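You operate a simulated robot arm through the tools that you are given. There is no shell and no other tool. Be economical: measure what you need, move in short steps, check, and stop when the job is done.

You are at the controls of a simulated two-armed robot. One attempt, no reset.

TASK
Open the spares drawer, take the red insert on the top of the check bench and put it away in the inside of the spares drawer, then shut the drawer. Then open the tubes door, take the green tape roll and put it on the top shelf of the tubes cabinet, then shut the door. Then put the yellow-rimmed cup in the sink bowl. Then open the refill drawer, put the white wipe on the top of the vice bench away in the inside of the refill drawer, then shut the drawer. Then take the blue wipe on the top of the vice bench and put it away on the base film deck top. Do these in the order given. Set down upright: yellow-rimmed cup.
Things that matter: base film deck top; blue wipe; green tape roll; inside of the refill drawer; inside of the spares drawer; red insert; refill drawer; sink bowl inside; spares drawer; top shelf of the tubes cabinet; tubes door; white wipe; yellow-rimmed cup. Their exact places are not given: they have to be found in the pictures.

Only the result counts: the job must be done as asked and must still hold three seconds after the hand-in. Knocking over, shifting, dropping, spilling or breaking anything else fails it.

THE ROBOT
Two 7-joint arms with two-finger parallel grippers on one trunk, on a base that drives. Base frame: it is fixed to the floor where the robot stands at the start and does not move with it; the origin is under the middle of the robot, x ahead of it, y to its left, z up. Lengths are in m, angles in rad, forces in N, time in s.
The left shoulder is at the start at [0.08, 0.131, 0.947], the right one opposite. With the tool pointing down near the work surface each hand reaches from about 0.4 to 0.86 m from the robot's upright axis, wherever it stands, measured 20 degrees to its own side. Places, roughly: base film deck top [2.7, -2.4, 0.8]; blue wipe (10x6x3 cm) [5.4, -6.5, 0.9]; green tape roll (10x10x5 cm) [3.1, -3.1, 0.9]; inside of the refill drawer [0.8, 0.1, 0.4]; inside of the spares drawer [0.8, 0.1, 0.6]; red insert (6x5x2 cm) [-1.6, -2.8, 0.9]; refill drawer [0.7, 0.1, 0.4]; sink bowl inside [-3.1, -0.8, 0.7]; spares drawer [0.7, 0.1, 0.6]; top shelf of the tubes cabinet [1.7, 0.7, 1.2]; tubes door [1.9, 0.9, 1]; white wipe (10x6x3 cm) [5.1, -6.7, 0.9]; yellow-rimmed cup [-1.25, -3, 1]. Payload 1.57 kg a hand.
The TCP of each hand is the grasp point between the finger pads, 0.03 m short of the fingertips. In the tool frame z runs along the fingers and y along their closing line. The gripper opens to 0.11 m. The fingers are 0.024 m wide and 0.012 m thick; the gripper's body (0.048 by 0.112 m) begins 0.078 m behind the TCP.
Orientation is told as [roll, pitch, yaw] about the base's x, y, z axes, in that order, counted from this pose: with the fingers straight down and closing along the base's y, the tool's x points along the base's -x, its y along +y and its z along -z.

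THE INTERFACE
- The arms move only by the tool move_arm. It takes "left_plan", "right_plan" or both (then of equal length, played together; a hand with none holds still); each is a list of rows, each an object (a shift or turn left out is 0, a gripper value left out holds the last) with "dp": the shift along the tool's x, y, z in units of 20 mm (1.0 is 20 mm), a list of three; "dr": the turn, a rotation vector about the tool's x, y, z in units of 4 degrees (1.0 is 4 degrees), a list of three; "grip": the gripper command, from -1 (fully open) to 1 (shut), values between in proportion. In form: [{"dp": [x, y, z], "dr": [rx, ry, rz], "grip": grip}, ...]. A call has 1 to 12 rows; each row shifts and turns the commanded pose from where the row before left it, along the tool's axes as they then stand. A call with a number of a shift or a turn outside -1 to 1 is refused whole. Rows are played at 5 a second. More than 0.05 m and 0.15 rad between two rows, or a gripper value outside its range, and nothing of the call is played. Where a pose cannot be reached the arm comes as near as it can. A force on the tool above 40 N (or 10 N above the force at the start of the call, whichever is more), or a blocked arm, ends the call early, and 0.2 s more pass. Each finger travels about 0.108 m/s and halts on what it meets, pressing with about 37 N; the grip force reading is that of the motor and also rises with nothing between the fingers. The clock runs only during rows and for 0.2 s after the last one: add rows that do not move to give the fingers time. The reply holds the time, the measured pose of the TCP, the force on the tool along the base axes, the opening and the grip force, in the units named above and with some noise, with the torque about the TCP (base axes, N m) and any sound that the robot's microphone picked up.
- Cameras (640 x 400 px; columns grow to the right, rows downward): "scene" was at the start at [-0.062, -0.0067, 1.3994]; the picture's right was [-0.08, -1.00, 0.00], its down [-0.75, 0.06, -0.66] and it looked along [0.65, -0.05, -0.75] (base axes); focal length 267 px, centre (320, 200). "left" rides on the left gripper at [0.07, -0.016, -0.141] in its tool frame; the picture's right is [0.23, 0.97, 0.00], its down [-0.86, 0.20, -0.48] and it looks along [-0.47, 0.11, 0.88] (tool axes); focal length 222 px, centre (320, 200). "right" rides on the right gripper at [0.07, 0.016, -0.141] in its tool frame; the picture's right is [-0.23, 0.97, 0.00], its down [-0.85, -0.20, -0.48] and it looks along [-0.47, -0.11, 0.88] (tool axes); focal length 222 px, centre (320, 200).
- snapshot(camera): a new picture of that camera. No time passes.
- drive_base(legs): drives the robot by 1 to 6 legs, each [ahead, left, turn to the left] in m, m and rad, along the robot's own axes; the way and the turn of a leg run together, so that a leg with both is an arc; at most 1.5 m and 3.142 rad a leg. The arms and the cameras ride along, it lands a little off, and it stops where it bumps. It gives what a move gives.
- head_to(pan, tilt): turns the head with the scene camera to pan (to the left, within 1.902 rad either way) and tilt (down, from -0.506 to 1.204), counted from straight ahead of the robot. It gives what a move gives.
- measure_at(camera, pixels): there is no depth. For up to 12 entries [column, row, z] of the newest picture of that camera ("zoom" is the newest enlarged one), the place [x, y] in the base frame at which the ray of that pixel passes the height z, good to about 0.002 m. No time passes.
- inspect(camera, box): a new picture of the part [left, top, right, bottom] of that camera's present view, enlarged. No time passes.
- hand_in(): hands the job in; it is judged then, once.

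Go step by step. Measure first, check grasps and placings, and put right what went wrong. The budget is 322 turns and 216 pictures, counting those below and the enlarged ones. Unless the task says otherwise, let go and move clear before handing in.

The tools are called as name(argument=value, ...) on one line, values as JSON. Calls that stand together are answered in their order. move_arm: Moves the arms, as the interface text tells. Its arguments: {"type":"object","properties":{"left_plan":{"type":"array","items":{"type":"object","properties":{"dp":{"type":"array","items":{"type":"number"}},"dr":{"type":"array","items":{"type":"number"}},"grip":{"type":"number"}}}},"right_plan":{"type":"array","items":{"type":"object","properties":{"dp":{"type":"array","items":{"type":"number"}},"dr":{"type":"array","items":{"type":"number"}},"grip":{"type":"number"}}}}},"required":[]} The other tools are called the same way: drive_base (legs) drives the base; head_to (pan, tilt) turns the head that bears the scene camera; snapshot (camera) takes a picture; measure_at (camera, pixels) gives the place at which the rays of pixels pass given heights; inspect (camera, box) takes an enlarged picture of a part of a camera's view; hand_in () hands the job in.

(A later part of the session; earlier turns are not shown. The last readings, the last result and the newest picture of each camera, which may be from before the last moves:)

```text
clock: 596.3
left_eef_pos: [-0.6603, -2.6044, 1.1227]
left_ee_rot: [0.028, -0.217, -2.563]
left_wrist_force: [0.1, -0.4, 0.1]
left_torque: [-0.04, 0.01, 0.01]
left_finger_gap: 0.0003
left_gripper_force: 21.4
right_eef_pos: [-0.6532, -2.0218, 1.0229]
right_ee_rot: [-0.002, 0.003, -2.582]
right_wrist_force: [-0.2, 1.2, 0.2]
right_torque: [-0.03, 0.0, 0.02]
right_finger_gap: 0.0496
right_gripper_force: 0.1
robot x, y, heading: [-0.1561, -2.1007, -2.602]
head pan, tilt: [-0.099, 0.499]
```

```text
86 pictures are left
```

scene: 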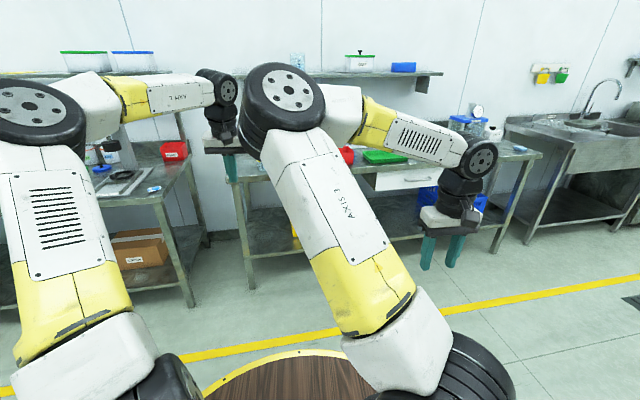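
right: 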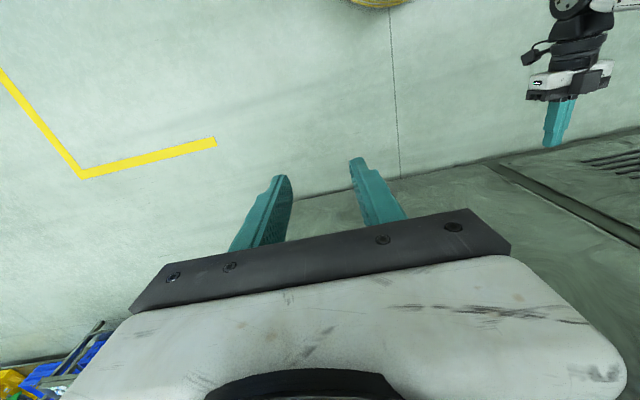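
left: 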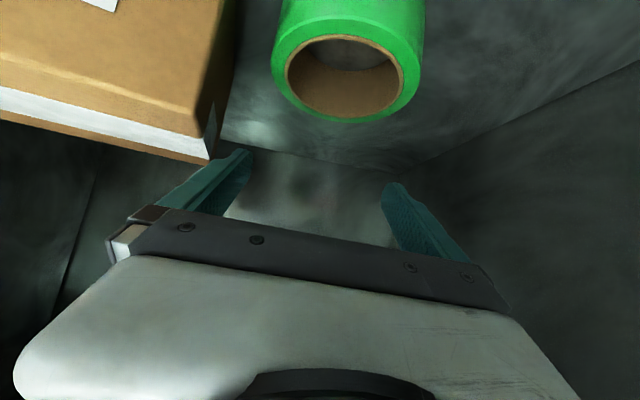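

I straighten, strafe left 0.3 m, retract and level the left hand, and bring the right hand inward and fully open.

drive_base(legs=[[0, 0.3, 0.077]])

move_arm(left_plan=[{"dr": [0, 1, 0]}, {"dr": [0, 1, 0]}, {"dr": [0, 1, 0]}, {"dp": [1, 0, 0]}, {"dp": [1, 0, 0]}, {"dp": [1, 0, 0]}, {"dp": [1, 0, 0]}, {"dp": [1, 0, 0]}, {"dp": [1, 0, 0]}], right_plan=[{"dp": [0, 1, 0], "grip": -1}, {"dp": [0, 1, 0]}, {"dp": [0, 1, -0.5]}, {"dp": [0, 1, -0.5]}, {"dp": [-1, 0, -1]}, {"dp": [-1, 0, -1]}, {"dp": [-1, 0, -1]}, {"dp": [-1, 0, 0]}, {"dp": [-1, 0, 0]}])

snapshot(camera="scene")

snapshot(camera="right")

```text
clock: 598.3
left_eef_pos: [-0.4554, -2.8957, 1.1237]
left_ee_rot: [0.027, -0.216, -2.484]
left_wrist_force: [0.1, 0.1, 0.1]
left_torque: [0.01, 0.01, -0.02]
left_finger_gap: 0.0002
left_gripper_force: 21.7
right_eef_pos: [-0.4941, -2.3127, 1.0238]
right_ee_rot: [-0.001, 0.003, -2.501]
right_wrist_force: [-0.7, -0.7, -0.6]
right_torque: [-0.01, 0.02, 0.02]
right_finger_gap: 0.0495
right_gripper_force: 0.0
robot x, y, heading: [0.0135, -2.3476, -2.529]
head pan, tilt: [-0.099, 0.499]
```

```text
clock: 600.3
left_eef_pos: [-0.3611, -2.822, 1.1222]
left_ee_rot: [0.025, -0.007, -2.476]
left_wrist_force: [-0.2, 0.3, -0.2]
left_torque: [0.01, 0.06, 0.01]
left_finger_gap: 0.0
left_gripper_force: 20.8
right_eef_pos: [-0.5265, -2.4355, 1.104]
right_ee_rot: [-0.002, 0.001, -2.502]
right_wrist_force: [-0.3, -0.5, 0.5]
right_torque: [0.01, 0.01, -0.01]
right_finger_gap: 0.1102
right_gripper_force: 0.0
robot x, y, heading: [0.0133, -2.3496, -2.522]
head pan, tilt: [-0.099, 0.499]
```

```text
85 pictures are left
```

scene: 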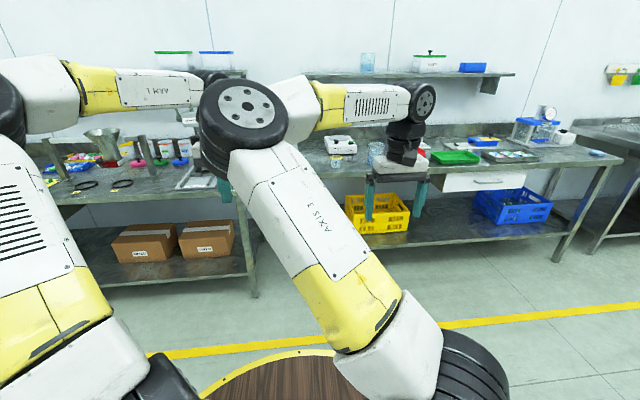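

```text
84 pictures are left
```

right: 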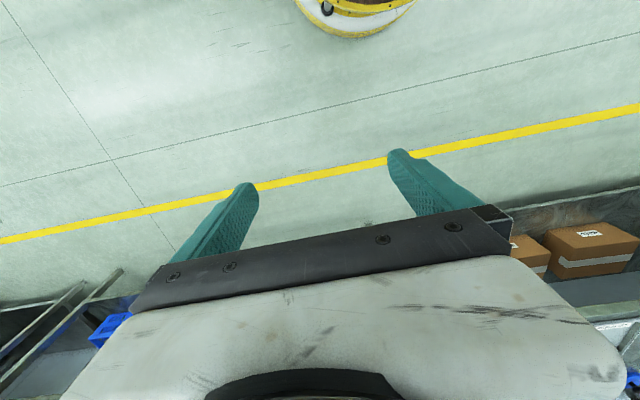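

The yellow-rimmed cup shows at about (337,160). I enlarge and measure it.

inspect(camera="scene", box=[300, 120, 400, 182])

```text
6.40 times, centred on (350, 151) of scene
```

zoom: 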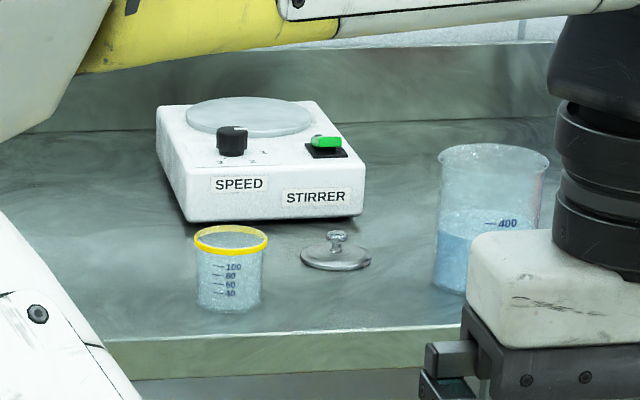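

measure_at(camera="zoom", pixels=[[231, 240, 0.93], [231, 240, 0.94], [231, 300, 0.86], [196, 240, 0.935], [268, 240, 0.935], [198, 300, 0.86], [262, 300, 0.86], [335, 258, 0.86], [200, 222, 0.86]])

```text
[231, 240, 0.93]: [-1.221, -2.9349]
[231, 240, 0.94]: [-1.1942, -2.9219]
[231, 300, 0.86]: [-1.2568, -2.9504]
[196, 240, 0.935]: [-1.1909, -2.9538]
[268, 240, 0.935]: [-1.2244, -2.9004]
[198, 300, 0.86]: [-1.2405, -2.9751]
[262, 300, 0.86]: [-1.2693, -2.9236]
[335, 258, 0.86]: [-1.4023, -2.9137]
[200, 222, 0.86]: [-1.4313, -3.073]
```

Cup base centre ≈(-1.262,-2.953), rim z≈0.917, diameter ~0.064; it lies straight ahead of the right hand by 0.9 m. Before driving in, I check what is near the left hand on the pack bench.

inspect(camera="scene", box=[40, 60, 320, 235])

```text
2.29 times, centred on (180, 148) of scene
```

zoom: 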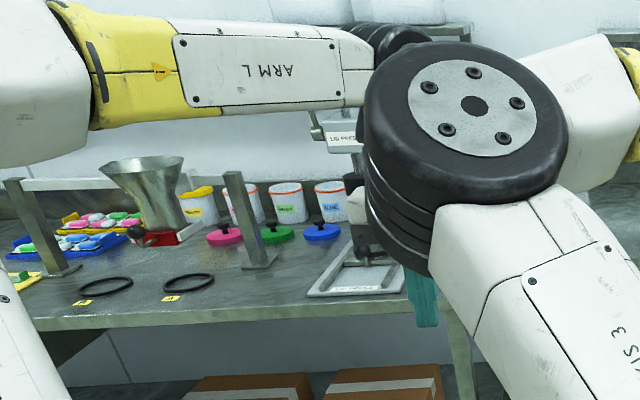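

The left hand will stop at the bench's front edge, ~0.25 m short of the lid press. I drive forward 0.66 m.

drive_base(legs=[[0.66, 0, 0]])

snapshot(camera="right")

```text
clock: 604.0
left_eef_pos: [-0.8949, -3.2013, 1.1208]
left_ee_rot: [0.026, -0.005, -2.476]
left_wrist_force: [-0.3, -0.3, 0.1]
left_torque: [-0.03, 0.0, 0.01]
left_finger_gap: 0.0
left_gripper_force: 21.8
right_eef_pos: [-1.0606, -2.8175, 1.1032]
right_ee_rot: [-0.003, 0.002, -2.502]
right_wrist_force: [0.1, -0.3, -0.5]
right_torque: [0.03, 0.0, 0.0]
right_finger_gap: 0.1101
right_gripper_force: 0.0
robot x, y, heading: [-0.5211, -2.729, -2.525]
head pan, tilt: [-0.099, 0.499]
```

```text
81 pictures are left
```

right: 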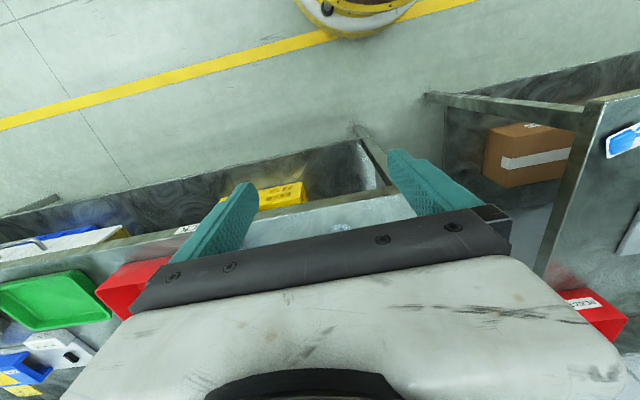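

move_arm(right_plan=[{"dp": [-1, 0, 0]}, {"dp": [-1, 0, 0]}, {"dp": [-1, 0, 0]}, {"dp": [-1, 0, 0]}, {"dp": [-1, -0.3, 0]}, {"dp": [-1, -0.3, 0]}, {"dp": [-1, 0, 0]}, {"dp": [-1, 0, 0]}, {}])

snapshot(camera="right")

```text
clock: 606.0
left_eef_pos: [-0.8953, -3.2018, 1.1211]
left_ee_rot: [0.028, -0.007, -2.477]
left_wrist_force: [-0.3, -0.2, -0.3]
left_torque: [-0.01, 0.01, -0.01]
left_finger_gap: 0.0
left_gripper_force: 21.4
right_eef_pos: [-1.1968, -2.9028, 1.102]
right_ee_rot: [-0.002, 0.003, -2.502]
right_wrist_force: [-0.5, 0.3, 0.0]
right_torque: [-0.01, -0.02, 0.01]
right_finger_gap: 0.11
right_gripper_force: 0.0
robot x, y, heading: [-0.5232, -2.7298, -2.527]
head pan, tilt: [-0.099, 0.499]
```

```text
80 pictures are left
```

right: 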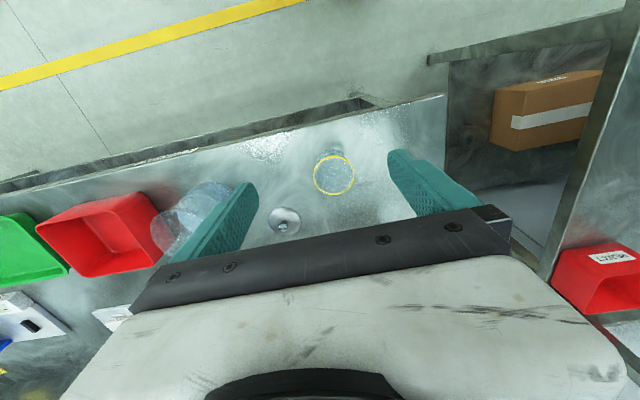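

measure_at(camera="right", pixels=[[334, 175, 0.917], [334, 175, 0.925], [313, 175, 0.917], [355, 175, 0.917], [332, 155, 0.86], [285, 222, 0.87], [180, 225, 0.99]])

inspect(camera="right", box=[250, 120, 410, 220])

```text
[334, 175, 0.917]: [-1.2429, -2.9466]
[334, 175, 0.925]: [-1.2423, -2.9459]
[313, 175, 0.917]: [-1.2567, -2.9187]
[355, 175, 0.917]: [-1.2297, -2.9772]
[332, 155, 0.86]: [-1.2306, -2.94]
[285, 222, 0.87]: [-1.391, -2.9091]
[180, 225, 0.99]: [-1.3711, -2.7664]
```

```text
4.00 times, centred on (330, 170) of right
```

zoom: 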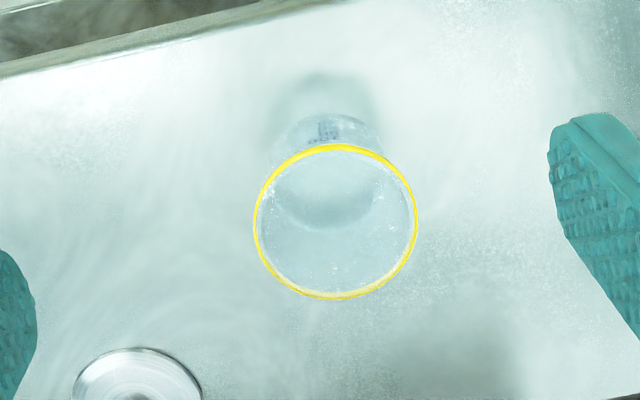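

Cup centre (-1.243,-2.947). I move over it and lower to mid-height.

move_arm(right_plan=[{"dp": [-1, 0.2, 0]}, {"dp": [-1, 0.2, 0]}, {"dp": [-1, 0, 0]}, {"dp": [-0.17, 0, 0]}, {"dp": [0, 0, 1]}, {"dp": [0, 0, 1]}, {"dp": [0, 0, 1]}, {"dp": [0, 0, 1]}, {"dp": [0, 0, 1]}, {}])

snapshot(camera="right")

```text
clock: 608.2
left_eef_pos: [-0.8948, -3.2012, 1.1211]
left_ee_rot: [0.024, -0.004, -2.477]
left_wrist_force: [0.1, 0.9, -0.3]
left_torque: [-0.02, 0.0, -0.03]
left_finger_gap: 0.0
left_gripper_force: 21.6
right_eef_pos: [-1.2412, -2.9458, 1.0019]
right_ee_rot: [-0.002, 0.005, -2.502]
right_wrist_force: [-0.2, 0.1, 0.5]
right_torque: [0.06, 0.0, 0.03]
right_finger_gap: 0.1101
right_gripper_force: 0.0
robot x, y, heading: [-0.5199, -2.7279, -2.521]
head pan, tilt: [-0.099, 0.499]
```

```text
78 pictures are left
```

right: 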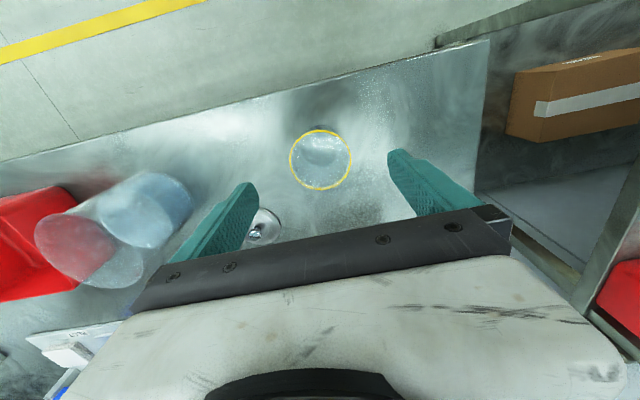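

Well centred (320,160). I lower the last 0.105 m and close gently.

move_arm(right_plan=[{"dp": [0, 0, 1]}, {"dp": [0, 0, 1]}, {"dp": [0, 0, 1]}, {"dp": [0, 0, 1]}, {"dp": [0, 0, 1]}, {"dp": [0, 0, 0.25]}, {}])

snapshot(camera="right")

```text
clock: 609.8
left_eef_pos: [-0.8958, -3.2012, 1.1208]
left_ee_rot: [0.027, -0.007, -2.477]
left_wrist_force: [0.7, -0.4, -0.7]
left_torque: [0.0, 0.01, 0.01]
left_finger_gap: 0.0
left_gripper_force: 21.7
right_eef_pos: [-1.2423, -2.9445, 0.8962]
right_ee_rot: [-0.003, 0.004, -2.501]
right_wrist_force: [0.2, 0.2, -0.5]
right_torque: [0.0, 0.01, 0.0]
right_finger_gap: 0.1098
right_gripper_force: 0.0
robot x, y, heading: [-0.5224, -2.7323, -2.521]
head pan, tilt: [-0.099, 0.499]
```

```text
77 pictures are left
```

right: 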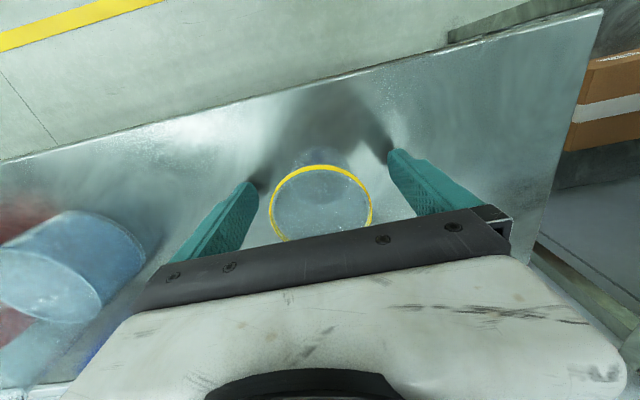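

move_arm(right_plan=[{"grip": 1}, {}, {}, {}, {}])

move_arm(right_plan=[{"dp": [0, 0, -1]}, {"dp": [0, 0, -1]}, {"dp": [0, 0, -1]}, {"dp": [0, 0, -1]}, {"dp": [0, 0, -1]}, {"dp": [0, 0, -1]}, {"dp": [0, 0, -1]}, {"dp": [0, 0, -1]}, {"dp": [0, 0, -1]}, {"dp": [0, 0, -1]}, {}])

snapshot(camera="right")

```text
clock: 611.0
left_eef_pos: [-0.8962, -3.2007, 1.1228]
left_ee_rot: [0.027, -0.006, -2.476]
left_wrist_force: [-0.4, -0.5, 0.0]
left_torque: [0.01, 0.0, 0.03]
left_finger_gap: 0.0
left_gripper_force: 21.4
right_eef_pos: [-1.2432, -2.9443, 0.898]
right_ee_rot: [-0.002, 0.002, -2.501]
right_wrist_force: [-0.1, -0.8, -0.2]
right_torque: [-0.04, -0.02, 0.02]
right_finger_gap: 0.0591
right_gripper_force: 37.3
robot x, y, heading: [-0.524, -2.7311, -2.526]
head pan, tilt: [-0.099, 0.499]
```

```text
clock: 613.4
left_eef_pos: [-0.8956, -3.2026, 1.1223]
left_ee_rot: [0.025, -0.008, -2.477]
left_wrist_force: [-0.3, -0.8, -0.1]
left_torque: [-0.03, 0.0, -0.01]
left_finger_gap: 0.0001
left_gripper_force: 21.3
right_eef_pos: [-1.2419, -2.9472, 1.0977]
right_ee_rot: [-0.002, 0.004, -2.501]
right_wrist_force: [0.0, 0.0, -0.1]
right_torque: [-0.03, 0.0, -0.02]
right_finger_gap: 0.0592
right_gripper_force: 36.7
robot x, y, heading: [-0.5232, -2.7291, -2.528]
head pan, tilt: [-0.099, 0.499]
```

```text
76 pictures are left
```

right: 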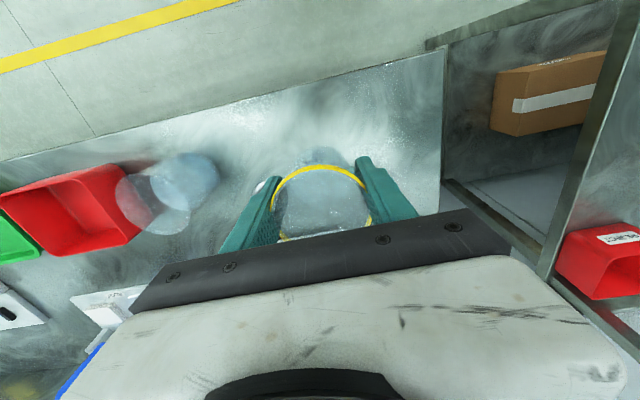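

The cup is held upright (gap 0.059). I back off and strafe right to the sink.

drive_base(legs=[[-0.8, 0, 0], [0, -1.42, 0], [0, -1.42, 0]])

head_to(pan=-0.2, tilt=0.5)

snapshot(camera="scene")

```text
clock: 630.9
left_eef_pos: [-1.8377, -0.3847, 1.122]
left_ee_rot: [0.027, -0.007, -2.51]
left_wrist_force: [0.1, 0.2, 0.1]
left_torque: [0.0, 0.01, -0.01]
left_finger_gap: 0.0
left_gripper_force: 21.8
right_eef_pos: [-2.1756, -0.1182, 1.0968]
right_ee_rot: [-0.002, 0.0, -2.533]
right_wrist_force: [-0.6, 0.0, 0.7]
right_torque: [-0.01, -0.04, -0.02]
right_finger_gap: 0.0557
right_gripper_force: 37.0
robot x, y, heading: [-1.4492, 0.0742, -2.56]
head pan, tilt: [-0.099, 0.499]
```

```text
clock: 631.6
left_eef_pos: [-1.838, -0.3844, 1.1207]
left_ee_rot: [0.026, -0.009, -2.51]
left_wrist_force: [0.0, -0.1, -0.2]
left_torque: [0.02, 0.02, 0.01]
left_finger_gap: 0.0
left_gripper_force: 21.8
right_eef_pos: [-2.1759, -0.1175, 1.0974]
right_ee_rot: [-0.003, 0.003, -2.533]
right_wrist_force: [0.4, 1.2, -0.2]
right_torque: [-0.01, 0.0, 0.0]
right_finger_gap: 0.0557
right_gripper_force: 37.2
robot x, y, heading: [-1.4506, 0.0727, -2.557]
head pan, tilt: [-0.201, 0.499]
```

```text
75 pictures are left
```

scene: 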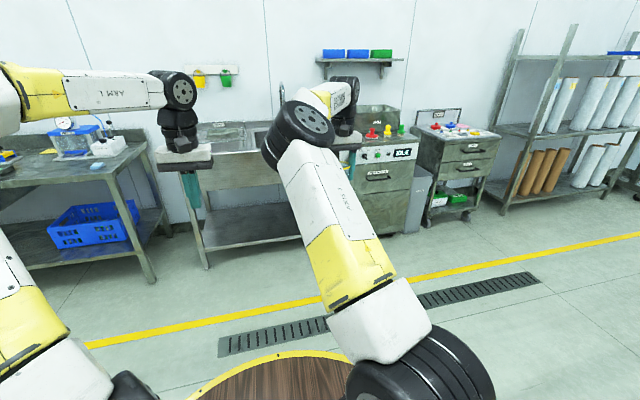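

The grip gap shrank slightly (0.0592→0.0557). I check the cup in the right camera.

snapshot(camera="right")

inspect(camera="scene", box=[160, 60, 440, 235])

```text
74 pictures are left
```

right: 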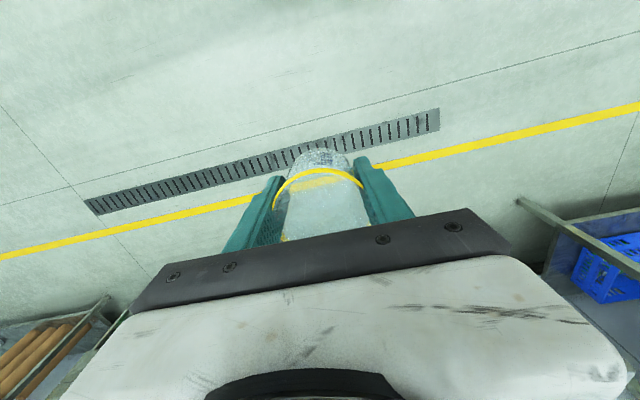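

```text
2.29 times, centred on (300, 148) of scene
```

zoom: 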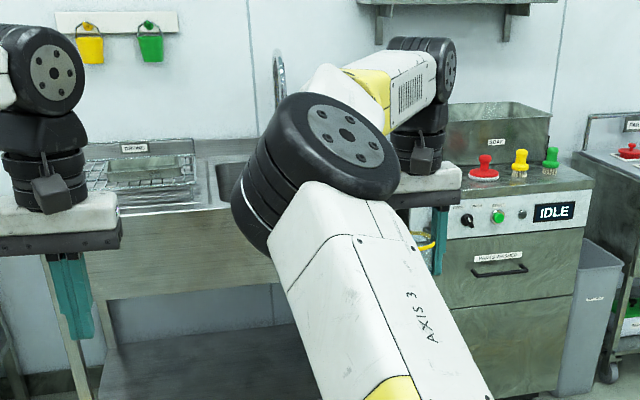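

measure_at(camera="scene", pixels=[[260, 178, 0.88], [207, 190, 0.88], [208, 268, 0], [255, 160, 0.88], [345, 165, 0.88], [258, 130, 0.88]])

```text
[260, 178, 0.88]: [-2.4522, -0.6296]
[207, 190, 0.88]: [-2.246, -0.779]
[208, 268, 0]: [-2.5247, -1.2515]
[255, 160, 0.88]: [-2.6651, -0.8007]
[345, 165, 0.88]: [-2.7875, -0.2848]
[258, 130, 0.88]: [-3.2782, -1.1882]
```

The sink front edge is around n≈-2.68. I straighten and drive forward 0.95 m, bringing the right hand above the bowl area.

drive_base(legs=[[0, 0, 0.03], [0.95, 0, 0]])

snapshot(camera="right")

head_to(pan=-0.2, tilt=0.7)

snapshot(camera="scene")

```text
clock: 636.9
left_eef_pos: [-2.5954, -0.9421, 1.1213]
left_ee_rot: [0.027, -0.006, -2.48]
left_wrist_force: [0.7, 0.9, -0.4]
left_torque: [-0.02, -0.01, 0.01]
left_finger_gap: 0.0
left_gripper_force: 21.3
right_eef_pos: [-2.941, -0.6881, 1.0966]
right_ee_rot: [-0.001, 0.001, -2.501]
right_wrist_force: [0.1, 0.7, -0.5]
right_torque: [-0.02, -0.01, 0.06]
right_finger_gap: 0.056
right_gripper_force: 36.9
robot x, y, heading: [-2.2199, -0.4732, -2.523]
head pan, tilt: [-0.201, 0.499]
```

```text
72 pictures are left
```

right: 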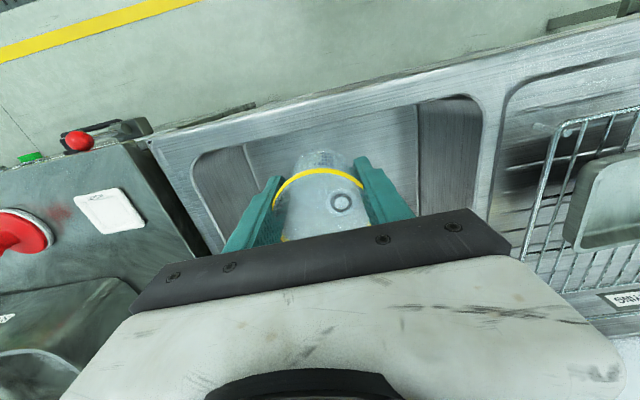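

```text
clock: 637.6
left_eef_pos: [-2.5957, -0.9422, 1.1206]
left_ee_rot: [0.026, -0.005, -2.477]
left_wrist_force: [-0.2, 0.1, 0.1]
left_torque: [0.0, 0.0, -0.01]
left_finger_gap: 0.0001
left_gripper_force: 21.4
right_eef_pos: [-2.9406, -0.6856, 1.0971]
right_ee_rot: [-0.002, 0.004, -2.501]
right_wrist_force: [-0.2, 0.3, -0.8]
right_torque: [-0.02, 0.01, 0.01]
right_finger_gap: 0.0556
right_gripper_force: 37.0
robot x, y, heading: [-2.2267, -0.4697, -2.519]
head pan, tilt: [-0.201, 0.7]
```

```text
71 pictures are left
```

scene: 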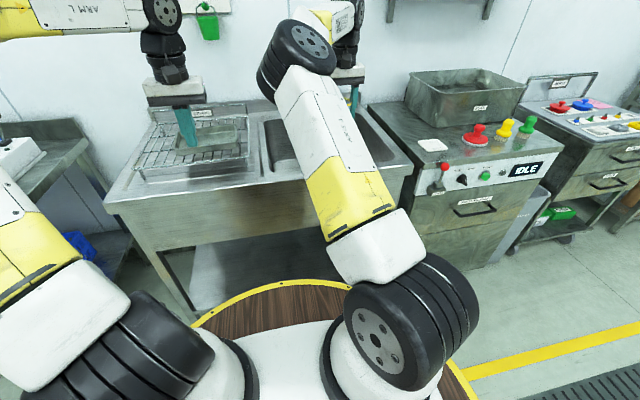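

measure_at(camera="right", pixels=[[200, 157, 0.87], [330, 128, 0.87], [465, 97, 0.87], [483, 115, 0.87], [485, 215, 0.87], [195, 200, 0.87], [230, 240, 0.87], [340, 203, 0.69], [330, 120, 0.69], [425, 170, 0.69]])

measure_at(camera="scene", pixels=[[263, 130, 0.87], [270, 172, 0.87], [400, 158, 0.87], [362, 115, 0.87]])

```text
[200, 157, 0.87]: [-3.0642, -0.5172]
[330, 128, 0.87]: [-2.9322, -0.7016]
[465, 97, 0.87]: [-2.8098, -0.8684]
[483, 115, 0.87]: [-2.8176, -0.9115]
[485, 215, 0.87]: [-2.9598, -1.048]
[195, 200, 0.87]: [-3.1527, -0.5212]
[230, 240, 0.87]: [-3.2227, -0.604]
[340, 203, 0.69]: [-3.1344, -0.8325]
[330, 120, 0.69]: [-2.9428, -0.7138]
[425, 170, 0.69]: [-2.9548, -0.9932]
```

```text
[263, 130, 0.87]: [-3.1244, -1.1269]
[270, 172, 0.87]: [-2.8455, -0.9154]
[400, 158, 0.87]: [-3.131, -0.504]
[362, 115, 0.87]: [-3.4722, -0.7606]
```

Bowl rim spans n -2.80…-3.20, t -0.90…-1.37. I drive 0.1 m further and shift the hand to about (-3.025,-0.80), then lower partway.

drive_base(legs=[[0.1, 0, 0]])

move_arm(right_plan=[{"dp": [-0.6, 0.7, 0]}, {"dp": [-0.6, 0.7, 0]}, {"dp": [-0.6, 0.6, 0]}, {"dp": [0, 0, 1]}, {"dp": [0, 0, 1]}, {"dp": [0, 0, 1]}, {"dp": [0, 0, 1]}, {"dp": [0, 0, 1]}, {"dp": [0, 0, 1]}, {}])

snapshot(camera="right")

```text
clock: 638.8
left_eef_pos: [-2.6759, -0.9997, 1.1231]
left_ee_rot: [0.025, -0.008, -2.479]
left_wrist_force: [0.2, 0.4, 0.2]
left_torque: [0.01, 0.04, 0.0]
left_finger_gap: 0.0
left_gripper_force: 21.6
right_eef_pos: [-3.0223, -0.7433, 1.097]
right_ee_rot: [-0.002, 0.003, -2.501]
right_wrist_force: [-0.1, -0.5, -0.3]
right_torque: [0.02, 0.04, -0.06]
right_finger_gap: 0.0557
right_gripper_force: 37.4
robot x, y, heading: [-2.3044, -0.5287, -2.526]
head pan, tilt: [-0.201, 0.7]
```

```text
clock: 641.0
left_eef_pos: [-2.6763, -1.0003, 1.1208]
left_ee_rot: [0.027, -0.008, -2.48]
left_wrist_force: [-0.6, -0.5, -0.9]
left_torque: [-0.03, 0.0, -0.02]
left_finger_gap: 0.0001
left_gripper_force: 21.4
right_eef_pos: [-3.0252, -0.7977, 0.9777]
right_ee_rot: [-0.003, 0.001, -2.502]
right_wrist_force: [-0.5, 0.6, -0.1]
right_torque: [0.01, -0.03, 0.0]
right_finger_gap: 0.0555
right_gripper_force: 36.7
robot x, y, heading: [-2.3036, -0.5294, -2.529]
head pan, tilt: [-0.201, 0.7]
```

```text
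70 pictures are left
```

right: 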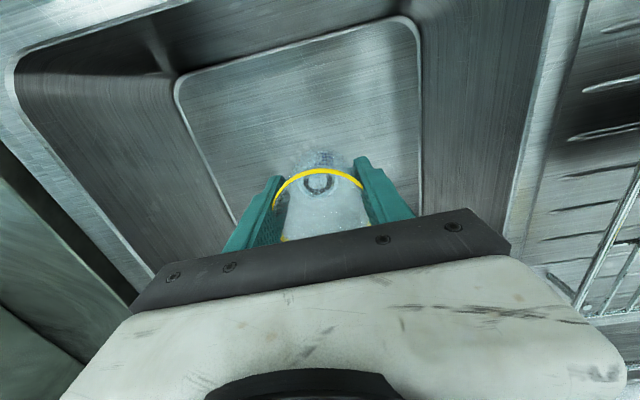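

The drop point (320,123) is on the flat bowl floor. I lower 0.21 m, then in small steps to contact.

move_arm(right_plan=[{"dp": [0, 0, 1]}, {"dp": [0, 0, 1]}, {"dp": [0, 0, 1]}, {"dp": [0, 0, 1]}, {"dp": [0, 0, 1]}, {"dp": [0, 0, 1]}, {"dp": [0, 0, 1]}, {"dp": [0, 0, 1]}, {"dp": [0, 0, 1]}, {"dp": [0, 0, 1]}, {"dp": [0, 0, 0.5]}, {}])

snapshot(camera="right")

```text
clock: 643.6
left_eef_pos: [-2.6753, -1.0004, 1.1218]
left_ee_rot: [0.027, -0.007, -2.477]
left_wrist_force: [0.6, 0.7, 0.3]
left_torque: [-0.01, -0.04, 0.0]
left_finger_gap: 0.0001
left_gripper_force: 21.0
right_eef_pos: [-3.0267, -0.7987, 0.7679]
right_ee_rot: [-0.002, 0.002, -2.501]
right_wrist_force: [-0.4, 0.4, 0.4]
right_torque: [-0.03, 0.01, 0.01]
right_finger_gap: 0.0557
right_gripper_force: 36.6
robot x, y, heading: [-2.3054, -0.5269, -2.526]
head pan, tilt: [-0.201, 0.7]
```

```text
69 pictures are left
```

right: 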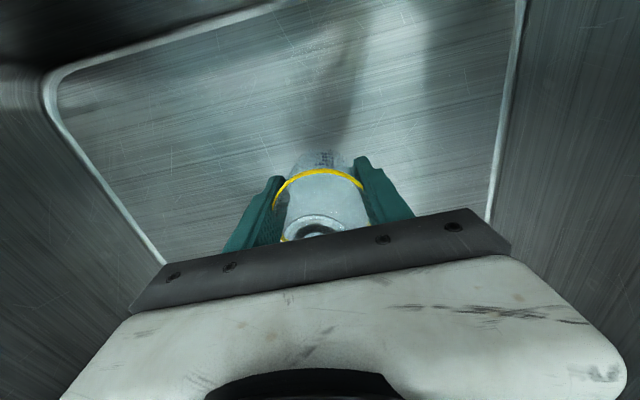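

move_arm(right_plan=[{"dp": [0, 0, 0.25]}, {"dp": [0, 0, 0.25]}, {"dp": [0, 0, 0.25]}, {"dp": [0, 0, 0.25]}, {}])

move_arm(right_plan=[{"dp": [0, 0, 0.25]}, {"dp": [0, 0, 0.25]}, {}])

```text
clock: 644.8
left_eef_pos: [-2.6772, -1.0006, 1.1215]
left_ee_rot: [0.025, -0.006, -2.478]
left_wrist_force: [0.5, -0.6, 0.2]
left_torque: [-0.02, 0.02, 0.02]
left_finger_gap: 0.0002
left_gripper_force: 21.1
right_eef_pos: [-3.0278, -0.7966, 0.7472]
right_ee_rot: [0.0, 0.001, -2.503]
right_wrist_force: [-0.3, 0.0, -0.9]
right_torque: [0.04, -0.01, -0.01]
right_finger_gap: 0.0555
right_gripper_force: 37.0
robot x, y, heading: [-2.3049, -0.5304, -2.523]
head pan, tilt: [-0.201, 0.7]
```

```text
clock: 645.6
left_eef_pos: [-2.6764, -0.9981, 1.1208]
left_ee_rot: [0.026, -0.007, -2.478]
left_wrist_force: [0.4, 0.1, 0.0]
left_torque: [0.0, -0.01, 0.0]
left_finger_gap: 0.0001
left_gripper_force: 21.8
right_eef_pos: [-3.0271, -0.7959, 0.7372]
right_ee_rot: [-0.003, 0.004, -2.502]
right_wrist_force: [0.7, -0.5, -0.9]
right_torque: [-0.01, 0.0, -0.02]
right_finger_gap: 0.0557
right_gripper_force: 36.8
robot x, y, heading: [-2.3043, -0.533, -2.524]
head pan, tilt: [-0.201, 0.7]
```

move_arm(right_plan=[{"dp": [0, 0, 0.25]}, {"dp": [0, 0, 0.25]}, {}])

snapshot(camera="right")

```text
clock: 646.4
left_eef_pos: [-2.6764, -0.9996, 1.121]
left_ee_rot: [0.027, -0.007, -2.477]
left_wrist_force: [-0.8, 0.7, 0.3]
left_torque: [0.0, -0.03, 0.0]
left_finger_gap: 0.0
left_gripper_force: 21.2
right_eef_pos: [-3.027, -0.7963, 0.7269]
right_ee_rot: [-0.003, 0.001, -2.5]
right_wrist_force: [0.3, -1.1, 0.0]
right_torque: [0.01, 0.0, 0.02]
right_finger_gap: 0.0555
right_gripper_force: 36.8
robot x, y, heading: [-2.3054, -0.5295, -2.523]
head pan, tilt: [-0.201, 0.7]
```

```text
68 pictures are left
```

right: 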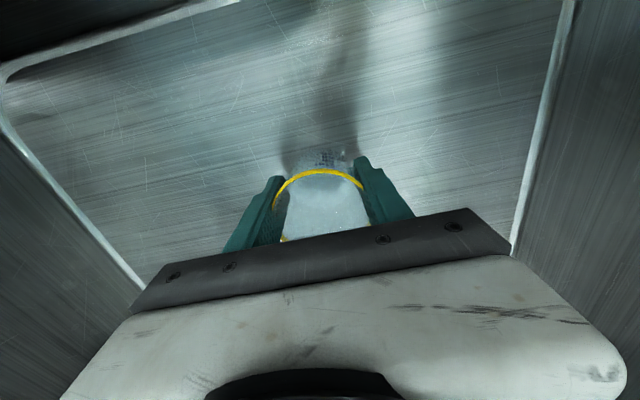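

No contact yet; shadows are near the base. I continue in 5 mm steps.

move_arm(right_plan=[{"dp": [0, 0, 0.25]}, {"dp": [0, 0, 0.25]}, {}])

move_arm(right_plan=[{"dp": [0, 0, 0.25]}, {"dp": [0, 0, 0.25]}, {}])

```text
clock: 647.2
left_eef_pos: [-2.6761, -0.9999, 1.1222]
left_ee_rot: [0.026, -0.006, -2.478]
left_wrist_force: [-0.1, -0.1, -0.1]
left_torque: [-0.01, 0.0, 0.0]
left_finger_gap: 0.0002
left_gripper_force: 21.9
right_eef_pos: [-3.0265, -0.7965, 0.7168]
right_ee_rot: [-0.002, 0.002, -2.5]
right_wrist_force: [-0.3, 0.0, -0.1]
right_torque: [0.02, -0.02, 0.0]
right_finger_gap: 0.0555
right_gripper_force: 36.9
robot x, y, heading: [-2.3036, -0.5295, -2.525]
head pan, tilt: [-0.201, 0.7]
```

```text
clock: 648.0
left_eef_pos: [-2.6751, -1.0, 1.1216]
left_ee_rot: [0.026, -0.006, -2.477]
left_wrist_force: [0.1, -0.5, -0.3]
left_torque: [-0.01, -0.01, 0.03]
left_finger_gap: 0.0002
left_gripper_force: 21.5
right_eef_pos: [-3.0285, -0.798, 0.7095]
right_ee_rot: [-0.004, -0.005, -2.501]
right_wrist_force: [-0.9, 0.4, 34.8]
right_torque: [-0.18, 0.13, 0.01]
right_finger_gap: 0.0558
right_gripper_force: 37.0
robot x, y, heading: [-2.3039, -0.5299, -2.528]
head pan, tilt: [-0.201, 0.7]
```

Contact (35 N). I open the fingers and rise straight up.

move_arm(right_plan=[{"dp": [0, 0, -0.1], "grip": 0.2}, {"grip": -0.4}, {"grip": -0.6}, {}, {"dp": [0, 0, -0.5]}, {"dp": [0, 0, -1]}, {"dp": [0, 0, -1]}, {"dp": [0, 0, -1]}, {"dp": [0, 0, -1]}, {"dp": [0, 0, -1]}])

snapshot(camera="right")

```text
clock: 650.2
left_eef_pos: [-2.6769, -1.0, 1.1224]
left_ee_rot: [0.025, -0.005, -2.478]
left_wrist_force: [-0.5, -0.2, 0.7]
left_torque: [0.0, 0.0, 0.03]
left_finger_gap: 0.0
left_gripper_force: 21.4
right_eef_pos: [-3.0246, -0.7962, 0.8198]
right_ee_rot: [-0.002, 0.004, -2.5]
right_wrist_force: [0.3, 0.1, -0.2]
right_torque: [0.0, -0.02, 0.03]
right_finger_gap: 0.0881
right_gripper_force: 0.1
robot x, y, heading: [-2.3063, -0.5309, -2.527]
head pan, tilt: [-0.201, 0.7]
```

```text
67 pictures are left
```

right: 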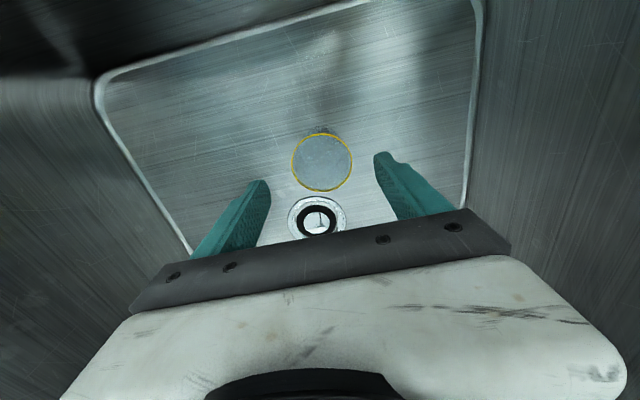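

The cup stands upright in the bowl beside the drain. I raise the hand clear, back away, turn, and head to the refill drawer.

move_arm(right_plan=[{"dp": [0, 0, -1]}, {"dp": [0, 0, -1]}, {"dp": [0, 0, -1]}, {"dp": [0, 0, -1]}, {"dp": [0, 0, -1]}, {"dp": [0, 0, -1]}, {"dp": [0, 0, -1]}, {"dp": [0, 0, -1]}, {"dp": [0, 0, -1]}, {"dp": [0, 0, -1]}, {"dp": [0, 0, -1]}, {"dp": [0, 0, -1]}])

drive_base(legs=[[-0.9, 0, 0], [0, 0, 1.57], [0, 0, 1.573], [0.45, 0, 0], [0, -1.05, 0]])

head_to(pan=-0.2, tilt=0.7)

snapshot(camera="scene")

```text
clock: 652.8
left_eef_pos: [-2.6771, -0.9989, 1.1224]
left_ee_rot: [0.026, -0.008, -2.478]
left_wrist_force: [-0.8, 0.6, -1.7]
left_torque: [-0.02, -0.02, 0.01]
left_finger_gap: 0.0003
left_gripper_force: 21.6
right_eef_pos: [-3.0281, -0.7975, 1.0596]
right_ee_rot: [-0.002, 0.002, -2.503]
right_wrist_force: [-0.3, -0.3, 0.1]
right_torque: [-0.01, -0.01, 0.04]
right_finger_gap: 0.0881
right_gripper_force: 0.1
robot x, y, heading: [-2.3002, -0.5297, -2.527]
head pan, tilt: [-0.201, 0.7]
```

```text
clock: 672.4
left_eef_pos: [-0.2314, -0.2035, 1.1216]
left_ee_rot: [0.026, -0.006, 0.608]
left_wrist_force: [-0.5, 0.4, 0.0]
left_torque: [-0.04, -0.02, 0.0]
left_finger_gap: 0.0
left_gripper_force: 21.3
right_eef_pos: [0.1082, -0.4248, 1.0595]
right_ee_rot: [0.0, 0.004, 0.587]
right_wrist_force: [-0.2, 0.0, 1.0]
right_torque: [-0.04, -0.02, -0.02]
right_finger_gap: 0.0879
right_gripper_force: 0.0
robot x, y, heading: [-0.63, -0.6506, 0.559]
head pan, tilt: [-0.201, 0.7]
```

```text
clock: 673.0
left_eef_pos: [-0.2321, -0.2023, 1.1215]
left_ee_rot: [0.026, -0.007, 0.609]
left_wrist_force: [0.1, 0.3, -0.1]
left_torque: [0.01, -0.03, 0.01]
left_finger_gap: 0.0003
left_gripper_force: 21.1
right_eef_pos: [0.1074, -0.4239, 1.0598]
right_ee_rot: [-0.002, 0.001, 0.586]
right_wrist_force: [1.2, 0.0, 0.8]
right_torque: [-0.03, 0.01, 0.05]
right_finger_gap: 0.0881
right_gripper_force: 0.2
robot x, y, heading: [-0.6303, -0.6531, 0.562]
head pan, tilt: [-0.201, 0.7]
```

```text
66 pictures are left
```

scene: 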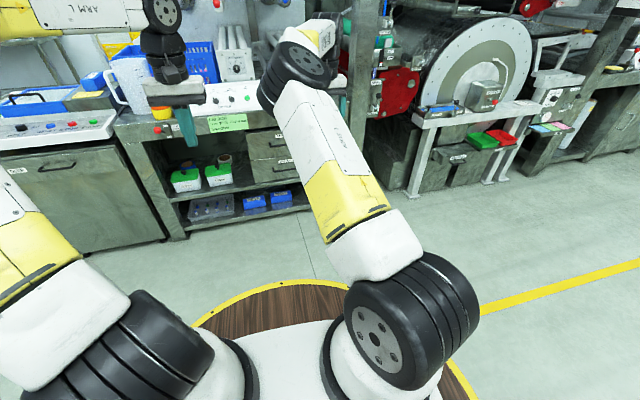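

The robot is at n -0.89, t 0.165. I straighten, then lower the right hand while yawing it 90° for the horizontal bar grip.

drive_base(legs=[[0, 0, 0.055]])

move_arm(right_plan=[{"dr": [0, 0, -1], "dp": [0, 0, 1], "grip": 0.1}, {"dr": [0, 0, -1], "dp": [0, 0, 1]}, {"dr": [0, 0, -1], "dp": [0, 0, 1]}, {"dr": [0, 0, -1], "dp": [0, 0, 1]}, {"dr": [0, 0, -1], "dp": [0, 0, 1]}, {"dr": [0, 0, -1], "dp": [0, 0, 1]}, {"dr": [0, 0, -1], "dp": [0, 0, 1]}, {"dr": [0, 0, -1], "dp": [0, 0, 1]}, {"dr": [0, 0, -1], "dp": [0, 0, 1]}, {"dr": [0, 0, -1], "dp": [0, 0, 1]}, {"dr": [0, 0, -1], "dp": [0, 0, 1]}, {"dr": [0, 0, -1], "dp": [0, 0, 1]}])

move_arm(right_plan=[{"dr": [0, 0, -1], "dp": [0, 0, 1]}, {"dr": [0, 0, -1], "dp": [0, 0, 1]}, {"dr": [0, 0, -1], "dp": [0, 0, 1]}, {"dr": [0, 0, -1], "dp": [0, 0, 1]}, {"dr": [0, 0, -1], "dp": [0, 0, 1]}, {"dr": [0, 0, -1], "dp": [0, 0, 1]}, {"dr": [0, 0, -1]}, {"dr": [0, 0, -1]}, {"dr": [0, 0, -1]}, {"dr": [0, 0, -1]}, {}])

move_arm(right_plan=[{"dr": [1, 0, 0]}, {"dr": [1, 0, 0]}, {"dr": [1, 0, 0]}, {"dr": [1, 0, 0]}, {"dr": [1, 0, 0]}, {"dr": [1, 0, 0]}, {"dr": [1, 0, 0]}, {"dr": [1, 0, 0]}, {"dr": [1, 0, 0]}, {"dr": [1, 0, 0]}, {"dr": [1, 0, 0]}, {"dr": [1, 0, 0]}])

move_arm(right_plan=[{"dr": [1, 0, 0]}, {"dr": [1, 0, 0]}, {"dr": [1, 0, 0]}, {"dr": [1, 0, 0]}, {"dr": [1, 0, 0]}, {"dr": [1, 0, 0]}, {"dr": [1, 0, 0]}, {"dr": [1, 0, 0]}, {"dr": [1, 0, 0]}, {"dr": [1, 0, 0]}, {"dr": [0.4, 0, 0]}, {}])

```text
clock: 673.8
left_eef_pos: [-0.2569, -0.1814, 1.1211]
left_ee_rot: [0.027, -0.007, 0.666]
left_wrist_force: [0.5, -0.2, 0.4]
left_torque: [0.02, 0.01, -0.02]
left_finger_gap: 0.0001
left_gripper_force: 20.9
right_eef_pos: [0.0943, -0.3837, 1.0608]
right_ee_rot: [-0.002, 0.001, 0.643]
right_wrist_force: [-0.4, 0.4, 1.3]
right_torque: [-0.01, 0.0, 0.0]
right_finger_gap: 0.0876
right_gripper_force: 0.1
robot x, y, heading: [-0.6306, -0.651, 0.619]
head pan, tilt: [-0.201, 0.7]
```

```text
clock: 676.4
left_eef_pos: [-0.2571, -0.182, 1.1213]
left_ee_rot: [0.026, -0.008, 0.667]
left_wrist_force: [1.0, 0.3, 0.4]
left_torque: [0.01, -0.02, -0.03]
left_finger_gap: 0.0
left_gripper_force: 21.0
right_eef_pos: [0.0941, -0.3827, 0.8209]
right_ee_rot: [0.0, 0.005, 1.481]
right_wrist_force: [-0.1, -0.4, -0.7]
right_torque: [-0.05, 0.0, -0.02]
right_finger_gap: 0.0493
right_gripper_force: 0.0
robot x, y, heading: [-0.6279, -0.6511, 0.62]
head pan, tilt: [-0.201, 0.7]
```

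```text
clock: 678.8
left_eef_pos: [-0.2575, -0.1812, 1.1216]
left_ee_rot: [0.026, -0.007, 0.666]
left_wrist_force: [-0.3, 0.2, 0.2]
left_torque: [0.0, 0.0, 0.05]
left_finger_gap: 0.0
left_gripper_force: 21.2
right_eef_pos: [0.0931, -0.384, 0.6992]
right_ee_rot: [0.003, 0.002, 2.178]
right_wrist_force: [0.7, -0.1, 0.6]
right_torque: [-0.01, -0.03, -0.03]
right_finger_gap: 0.0496
right_gripper_force: 0.0
robot x, y, heading: [-0.6319, -0.6513, 0.617]
head pan, tilt: [-0.201, 0.7]
```

```text
clock: 681.4
left_eef_pos: [-0.2572, -0.1815, 1.1215]
left_ee_rot: [0.026, -0.007, 0.666]
left_wrist_force: [1.6, 0.7, -0.1]
left_torque: [0.0, -0.03, -0.02]
left_finger_gap: 0.0
left_gripper_force: 21.2
right_eef_pos: [0.0936, -0.3843, 0.6995]
right_ee_rot: [-0.837, 0.001, 2.176]
right_wrist_force: [-0.5, -0.3, -0.4]
right_torque: [-0.02, 0.01, 0.0]
right_finger_gap: 0.0496
right_gripper_force: 0.1
robot x, y, heading: [-0.6265, -0.6534, 0.618]
head pan, tilt: [-0.201, 0.7]
```

```text
clock: 684.0
left_eef_pos: [-0.2581, -0.1815, 1.1211]
left_ee_rot: [0.028, -0.007, 0.664]
left_wrist_force: [-0.3, -0.3, -0.4]
left_torque: [0.02, -0.04, 0.0]
left_finger_gap: 0.0
left_gripper_force: 21.5
right_eef_pos: [0.0949, -0.3837, 0.7003]
right_ee_rot: [-1.561, 0.002, 2.178]
right_wrist_force: [-0.5, 0.4, 0.3]
right_torque: [-0.01, -0.02, 0.01]
right_finger_gap: 0.0493
right_gripper_force: 0.0
robot x, y, heading: [-0.6322, -0.6528, 0.62]
head pan, tilt: [-0.201, 0.7]
```

The hand is horizontal. I lower it to z 0.45, nudge 26 mm left, and drive forward 0.5 m toward the REFILL bar.

move_arm(right_plan=[{"dp": [-0.11, 1, 0]}, {"dp": [-0.11, 1, 0]}, {"dp": [-0.11, 1, 0]}, {"dp": [-0.11, 1, 0]}, {"dp": [-0.11, 1, 0]}, {"dp": [-0.11, 1, 0]}, {"dp": [-0.11, 1, 0]}, {"dp": [-0.11, 1, 0]}, {"dp": [-0.11, 1, 0]}, {"dp": [-0.11, 1, 0]}, {"dp": [-0.11, 1, 0]}, {"dp": [-0.11, 1, 0]}])

drive_base(legs=[[0.5, 0, 0]])

snapshot(camera="right")

```text
clock: 686.6
left_eef_pos: [-0.2579, -0.1821, 1.1214]
left_ee_rot: [0.027, -0.007, 0.664]
left_wrist_force: [0.8, 0.1, -0.9]
left_torque: [0.01, 0.0, -0.01]
left_finger_gap: 0.0
left_gripper_force: 21.4
right_eef_pos: [0.0814, -0.3708, 0.5291]
right_ee_rot: [-1.561, 0.003, 2.177]
right_wrist_force: [0.7, 0.5, 0.1]
right_torque: [-0.02, 0.03, -0.01]
right_finger_gap: 0.0495
right_gripper_force: 0.1
right hand out of reach, approached as far as the arm can: row 9, 10, 11, 12
robot x, y, heading: [-0.6309, -0.6525, 0.622]
head pan, tilt: [-0.201, 0.7]
```

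```text
clock: 689.5
left_eef_pos: [0.1526, 0.1082, 1.1217]
left_ee_rot: [0.027, -0.006, 0.664]
left_wrist_force: [0.1, 0.4, -0.4]
left_torque: [-0.03, 0.01, -0.01]
left_finger_gap: 0.0
left_gripper_force: 21.3
right_eef_pos: [0.4901, -0.082, 0.531]
right_ee_rot: [-1.56, 0.002, 2.176]
right_wrist_force: [0.1, 0.1, 0.6]
right_torque: [-0.01, -0.04, 0.03]
right_finger_gap: 0.0498
right_gripper_force: 0.2
robot x, y, heading: [-0.2207, -0.3617, 0.614]
head pan, tilt: [-0.201, 0.7]
```

```text
65 pictures are left
```

right: 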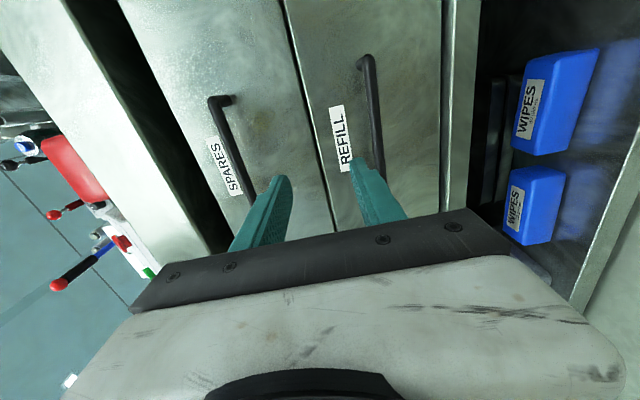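

Below z≈0.53 the fully horizontal hand is out of reach. I tilt the fingers ~32° down and lower to z≈0.45 that way.

move_arm(right_plan=[{"dr": [-1, 0, 0]}, {"dr": [-1, 0, 0]}, {"dr": [-1, 0, 0]}, {"dr": [-1, 0, 0]}, {"dr": [-1, 0, 0]}, {"dr": [-1, 0, 0]}, {"dr": [-1, 0, 0]}, {"dr": [-1, 0, 0]}, {"dp": [-0.4, 0.85, 0.53]}, {"dp": [0, 0.85, 0.53]}, {"dp": [0, 0.85, 0.53]}, {"dp": [0, 0.85, 0.53]}])

snapshot(camera="right")

```text
clock: 692.1
left_eef_pos: [0.1525, 0.1079, 1.121]
left_ee_rot: [0.027, -0.006, 0.662]
left_wrist_force: [0.0, -0.6, -0.4]
left_torque: [0.02, 0.02, 0.03]
left_finger_gap: 0.0
left_gripper_force: 21.0
right_eef_pos: [0.4859, -0.0742, 0.4503]
right_ee_rot: [-1.004, 0.002, 2.177]
right_wrist_force: [-0.1, -0.8, -0.7]
right_torque: [-0.04, -0.01, 0.02]
right_finger_gap: 0.0495
right_gripper_force: 0.1
robot x, y, heading: [-0.2224, -0.3606, 0.615]
head pan, tilt: [-0.201, 0.7]
```

```text
64 pictures are left
```

right: 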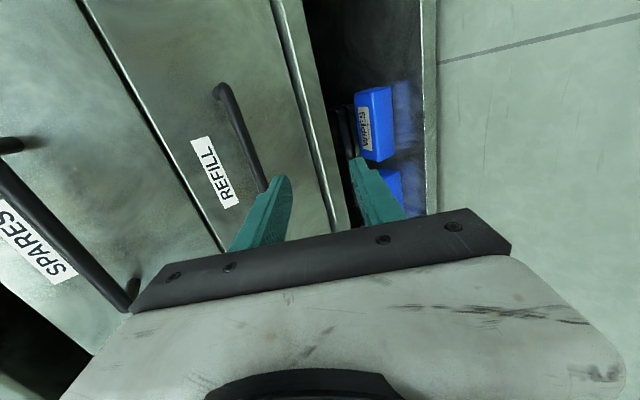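

Reachable at z 0.45. I now line the hand up so the bar lies on its finger axis (back-and-up from the bar), then look.

move_arm(right_plan=[{"dp": [0, -0.95, 0.23]}, {"dp": [0, -0.95, 0.23]}, {"dp": [0, -0.95, 0.23]}, {"dp": [0, -0.85, 0.22]}, {}])

snapshot(camera="right")

```text
clock: 693.4
left_eef_pos: [0.1531, 0.1077, 1.1218]
left_ee_rot: [0.025, -0.006, 0.663]
left_wrist_force: [0.2, -0.2, 0.3]
left_torque: [0.0, 0.01, 0.01]
left_finger_gap: 0.0
left_gripper_force: 21.6
right_eef_pos: [0.5309, -0.0442, 0.5025]
right_ee_rot: [-1.002, 0.001, 2.177]
right_wrist_force: [-0.1, 0.5, -0.1]
right_torque: [0.0, 0.02, -0.03]
right_finger_gap: 0.0493
right_gripper_force: 0.1
robot x, y, heading: [-0.2201, -0.3618, 0.62]
head pan, tilt: [-0.201, 0.7]
```

```text
63 pictures are left
```

right: 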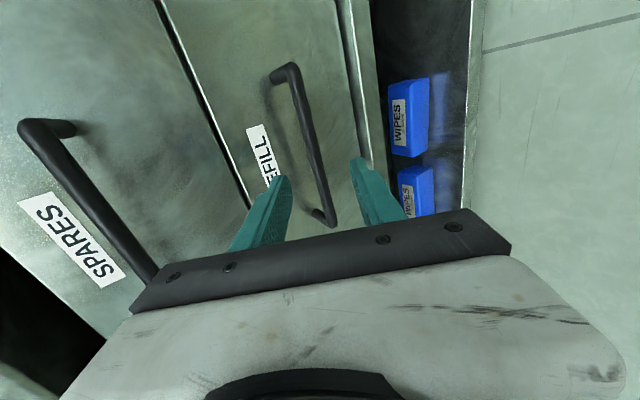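

The bar lies midway between the fingers. I advance 0.085 m along the finger axis and close.

move_arm(right_plan=[{"dp": [0, 0, 1]}, {"dp": [0, 0, 1]}, {"dp": [0, 0, 1]}, {"dp": [0, 0, 1]}, {"dp": [0, 0, 0.2]}, {}])

snapshot(camera="right")

```text
clock: 694.8
left_eef_pos: [0.152, 0.1074, 1.1212]
left_ee_rot: [0.027, -0.008, 0.663]
left_wrist_force: [0.1, 0.5, 0.1]
left_torque: [-0.02, 0.02, 0.02]
left_finger_gap: 0.0
left_gripper_force: 21.4
right_eef_pos: [0.5696, -0.0163, 0.4818]
right_ee_rot: [-1.003, 0.003, 2.176]
right_wrist_force: [-0.3, -0.3, 0.3]
right_torque: [-0.01, -0.01, 0.0]
right_finger_gap: 0.0495
right_gripper_force: 0.0
right hand out of reach, approached as far as the arm can: row 3, 4, 5
robot x, y, heading: [-0.2221, -0.3612, 0.616]
head pan, tilt: [-0.201, 0.7]
```

```text
62 pictures are left
```

right: 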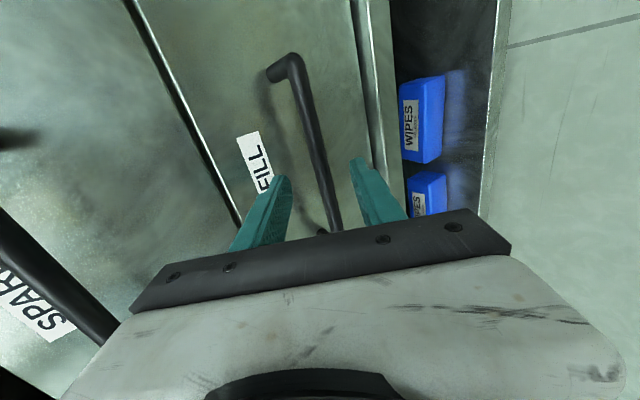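

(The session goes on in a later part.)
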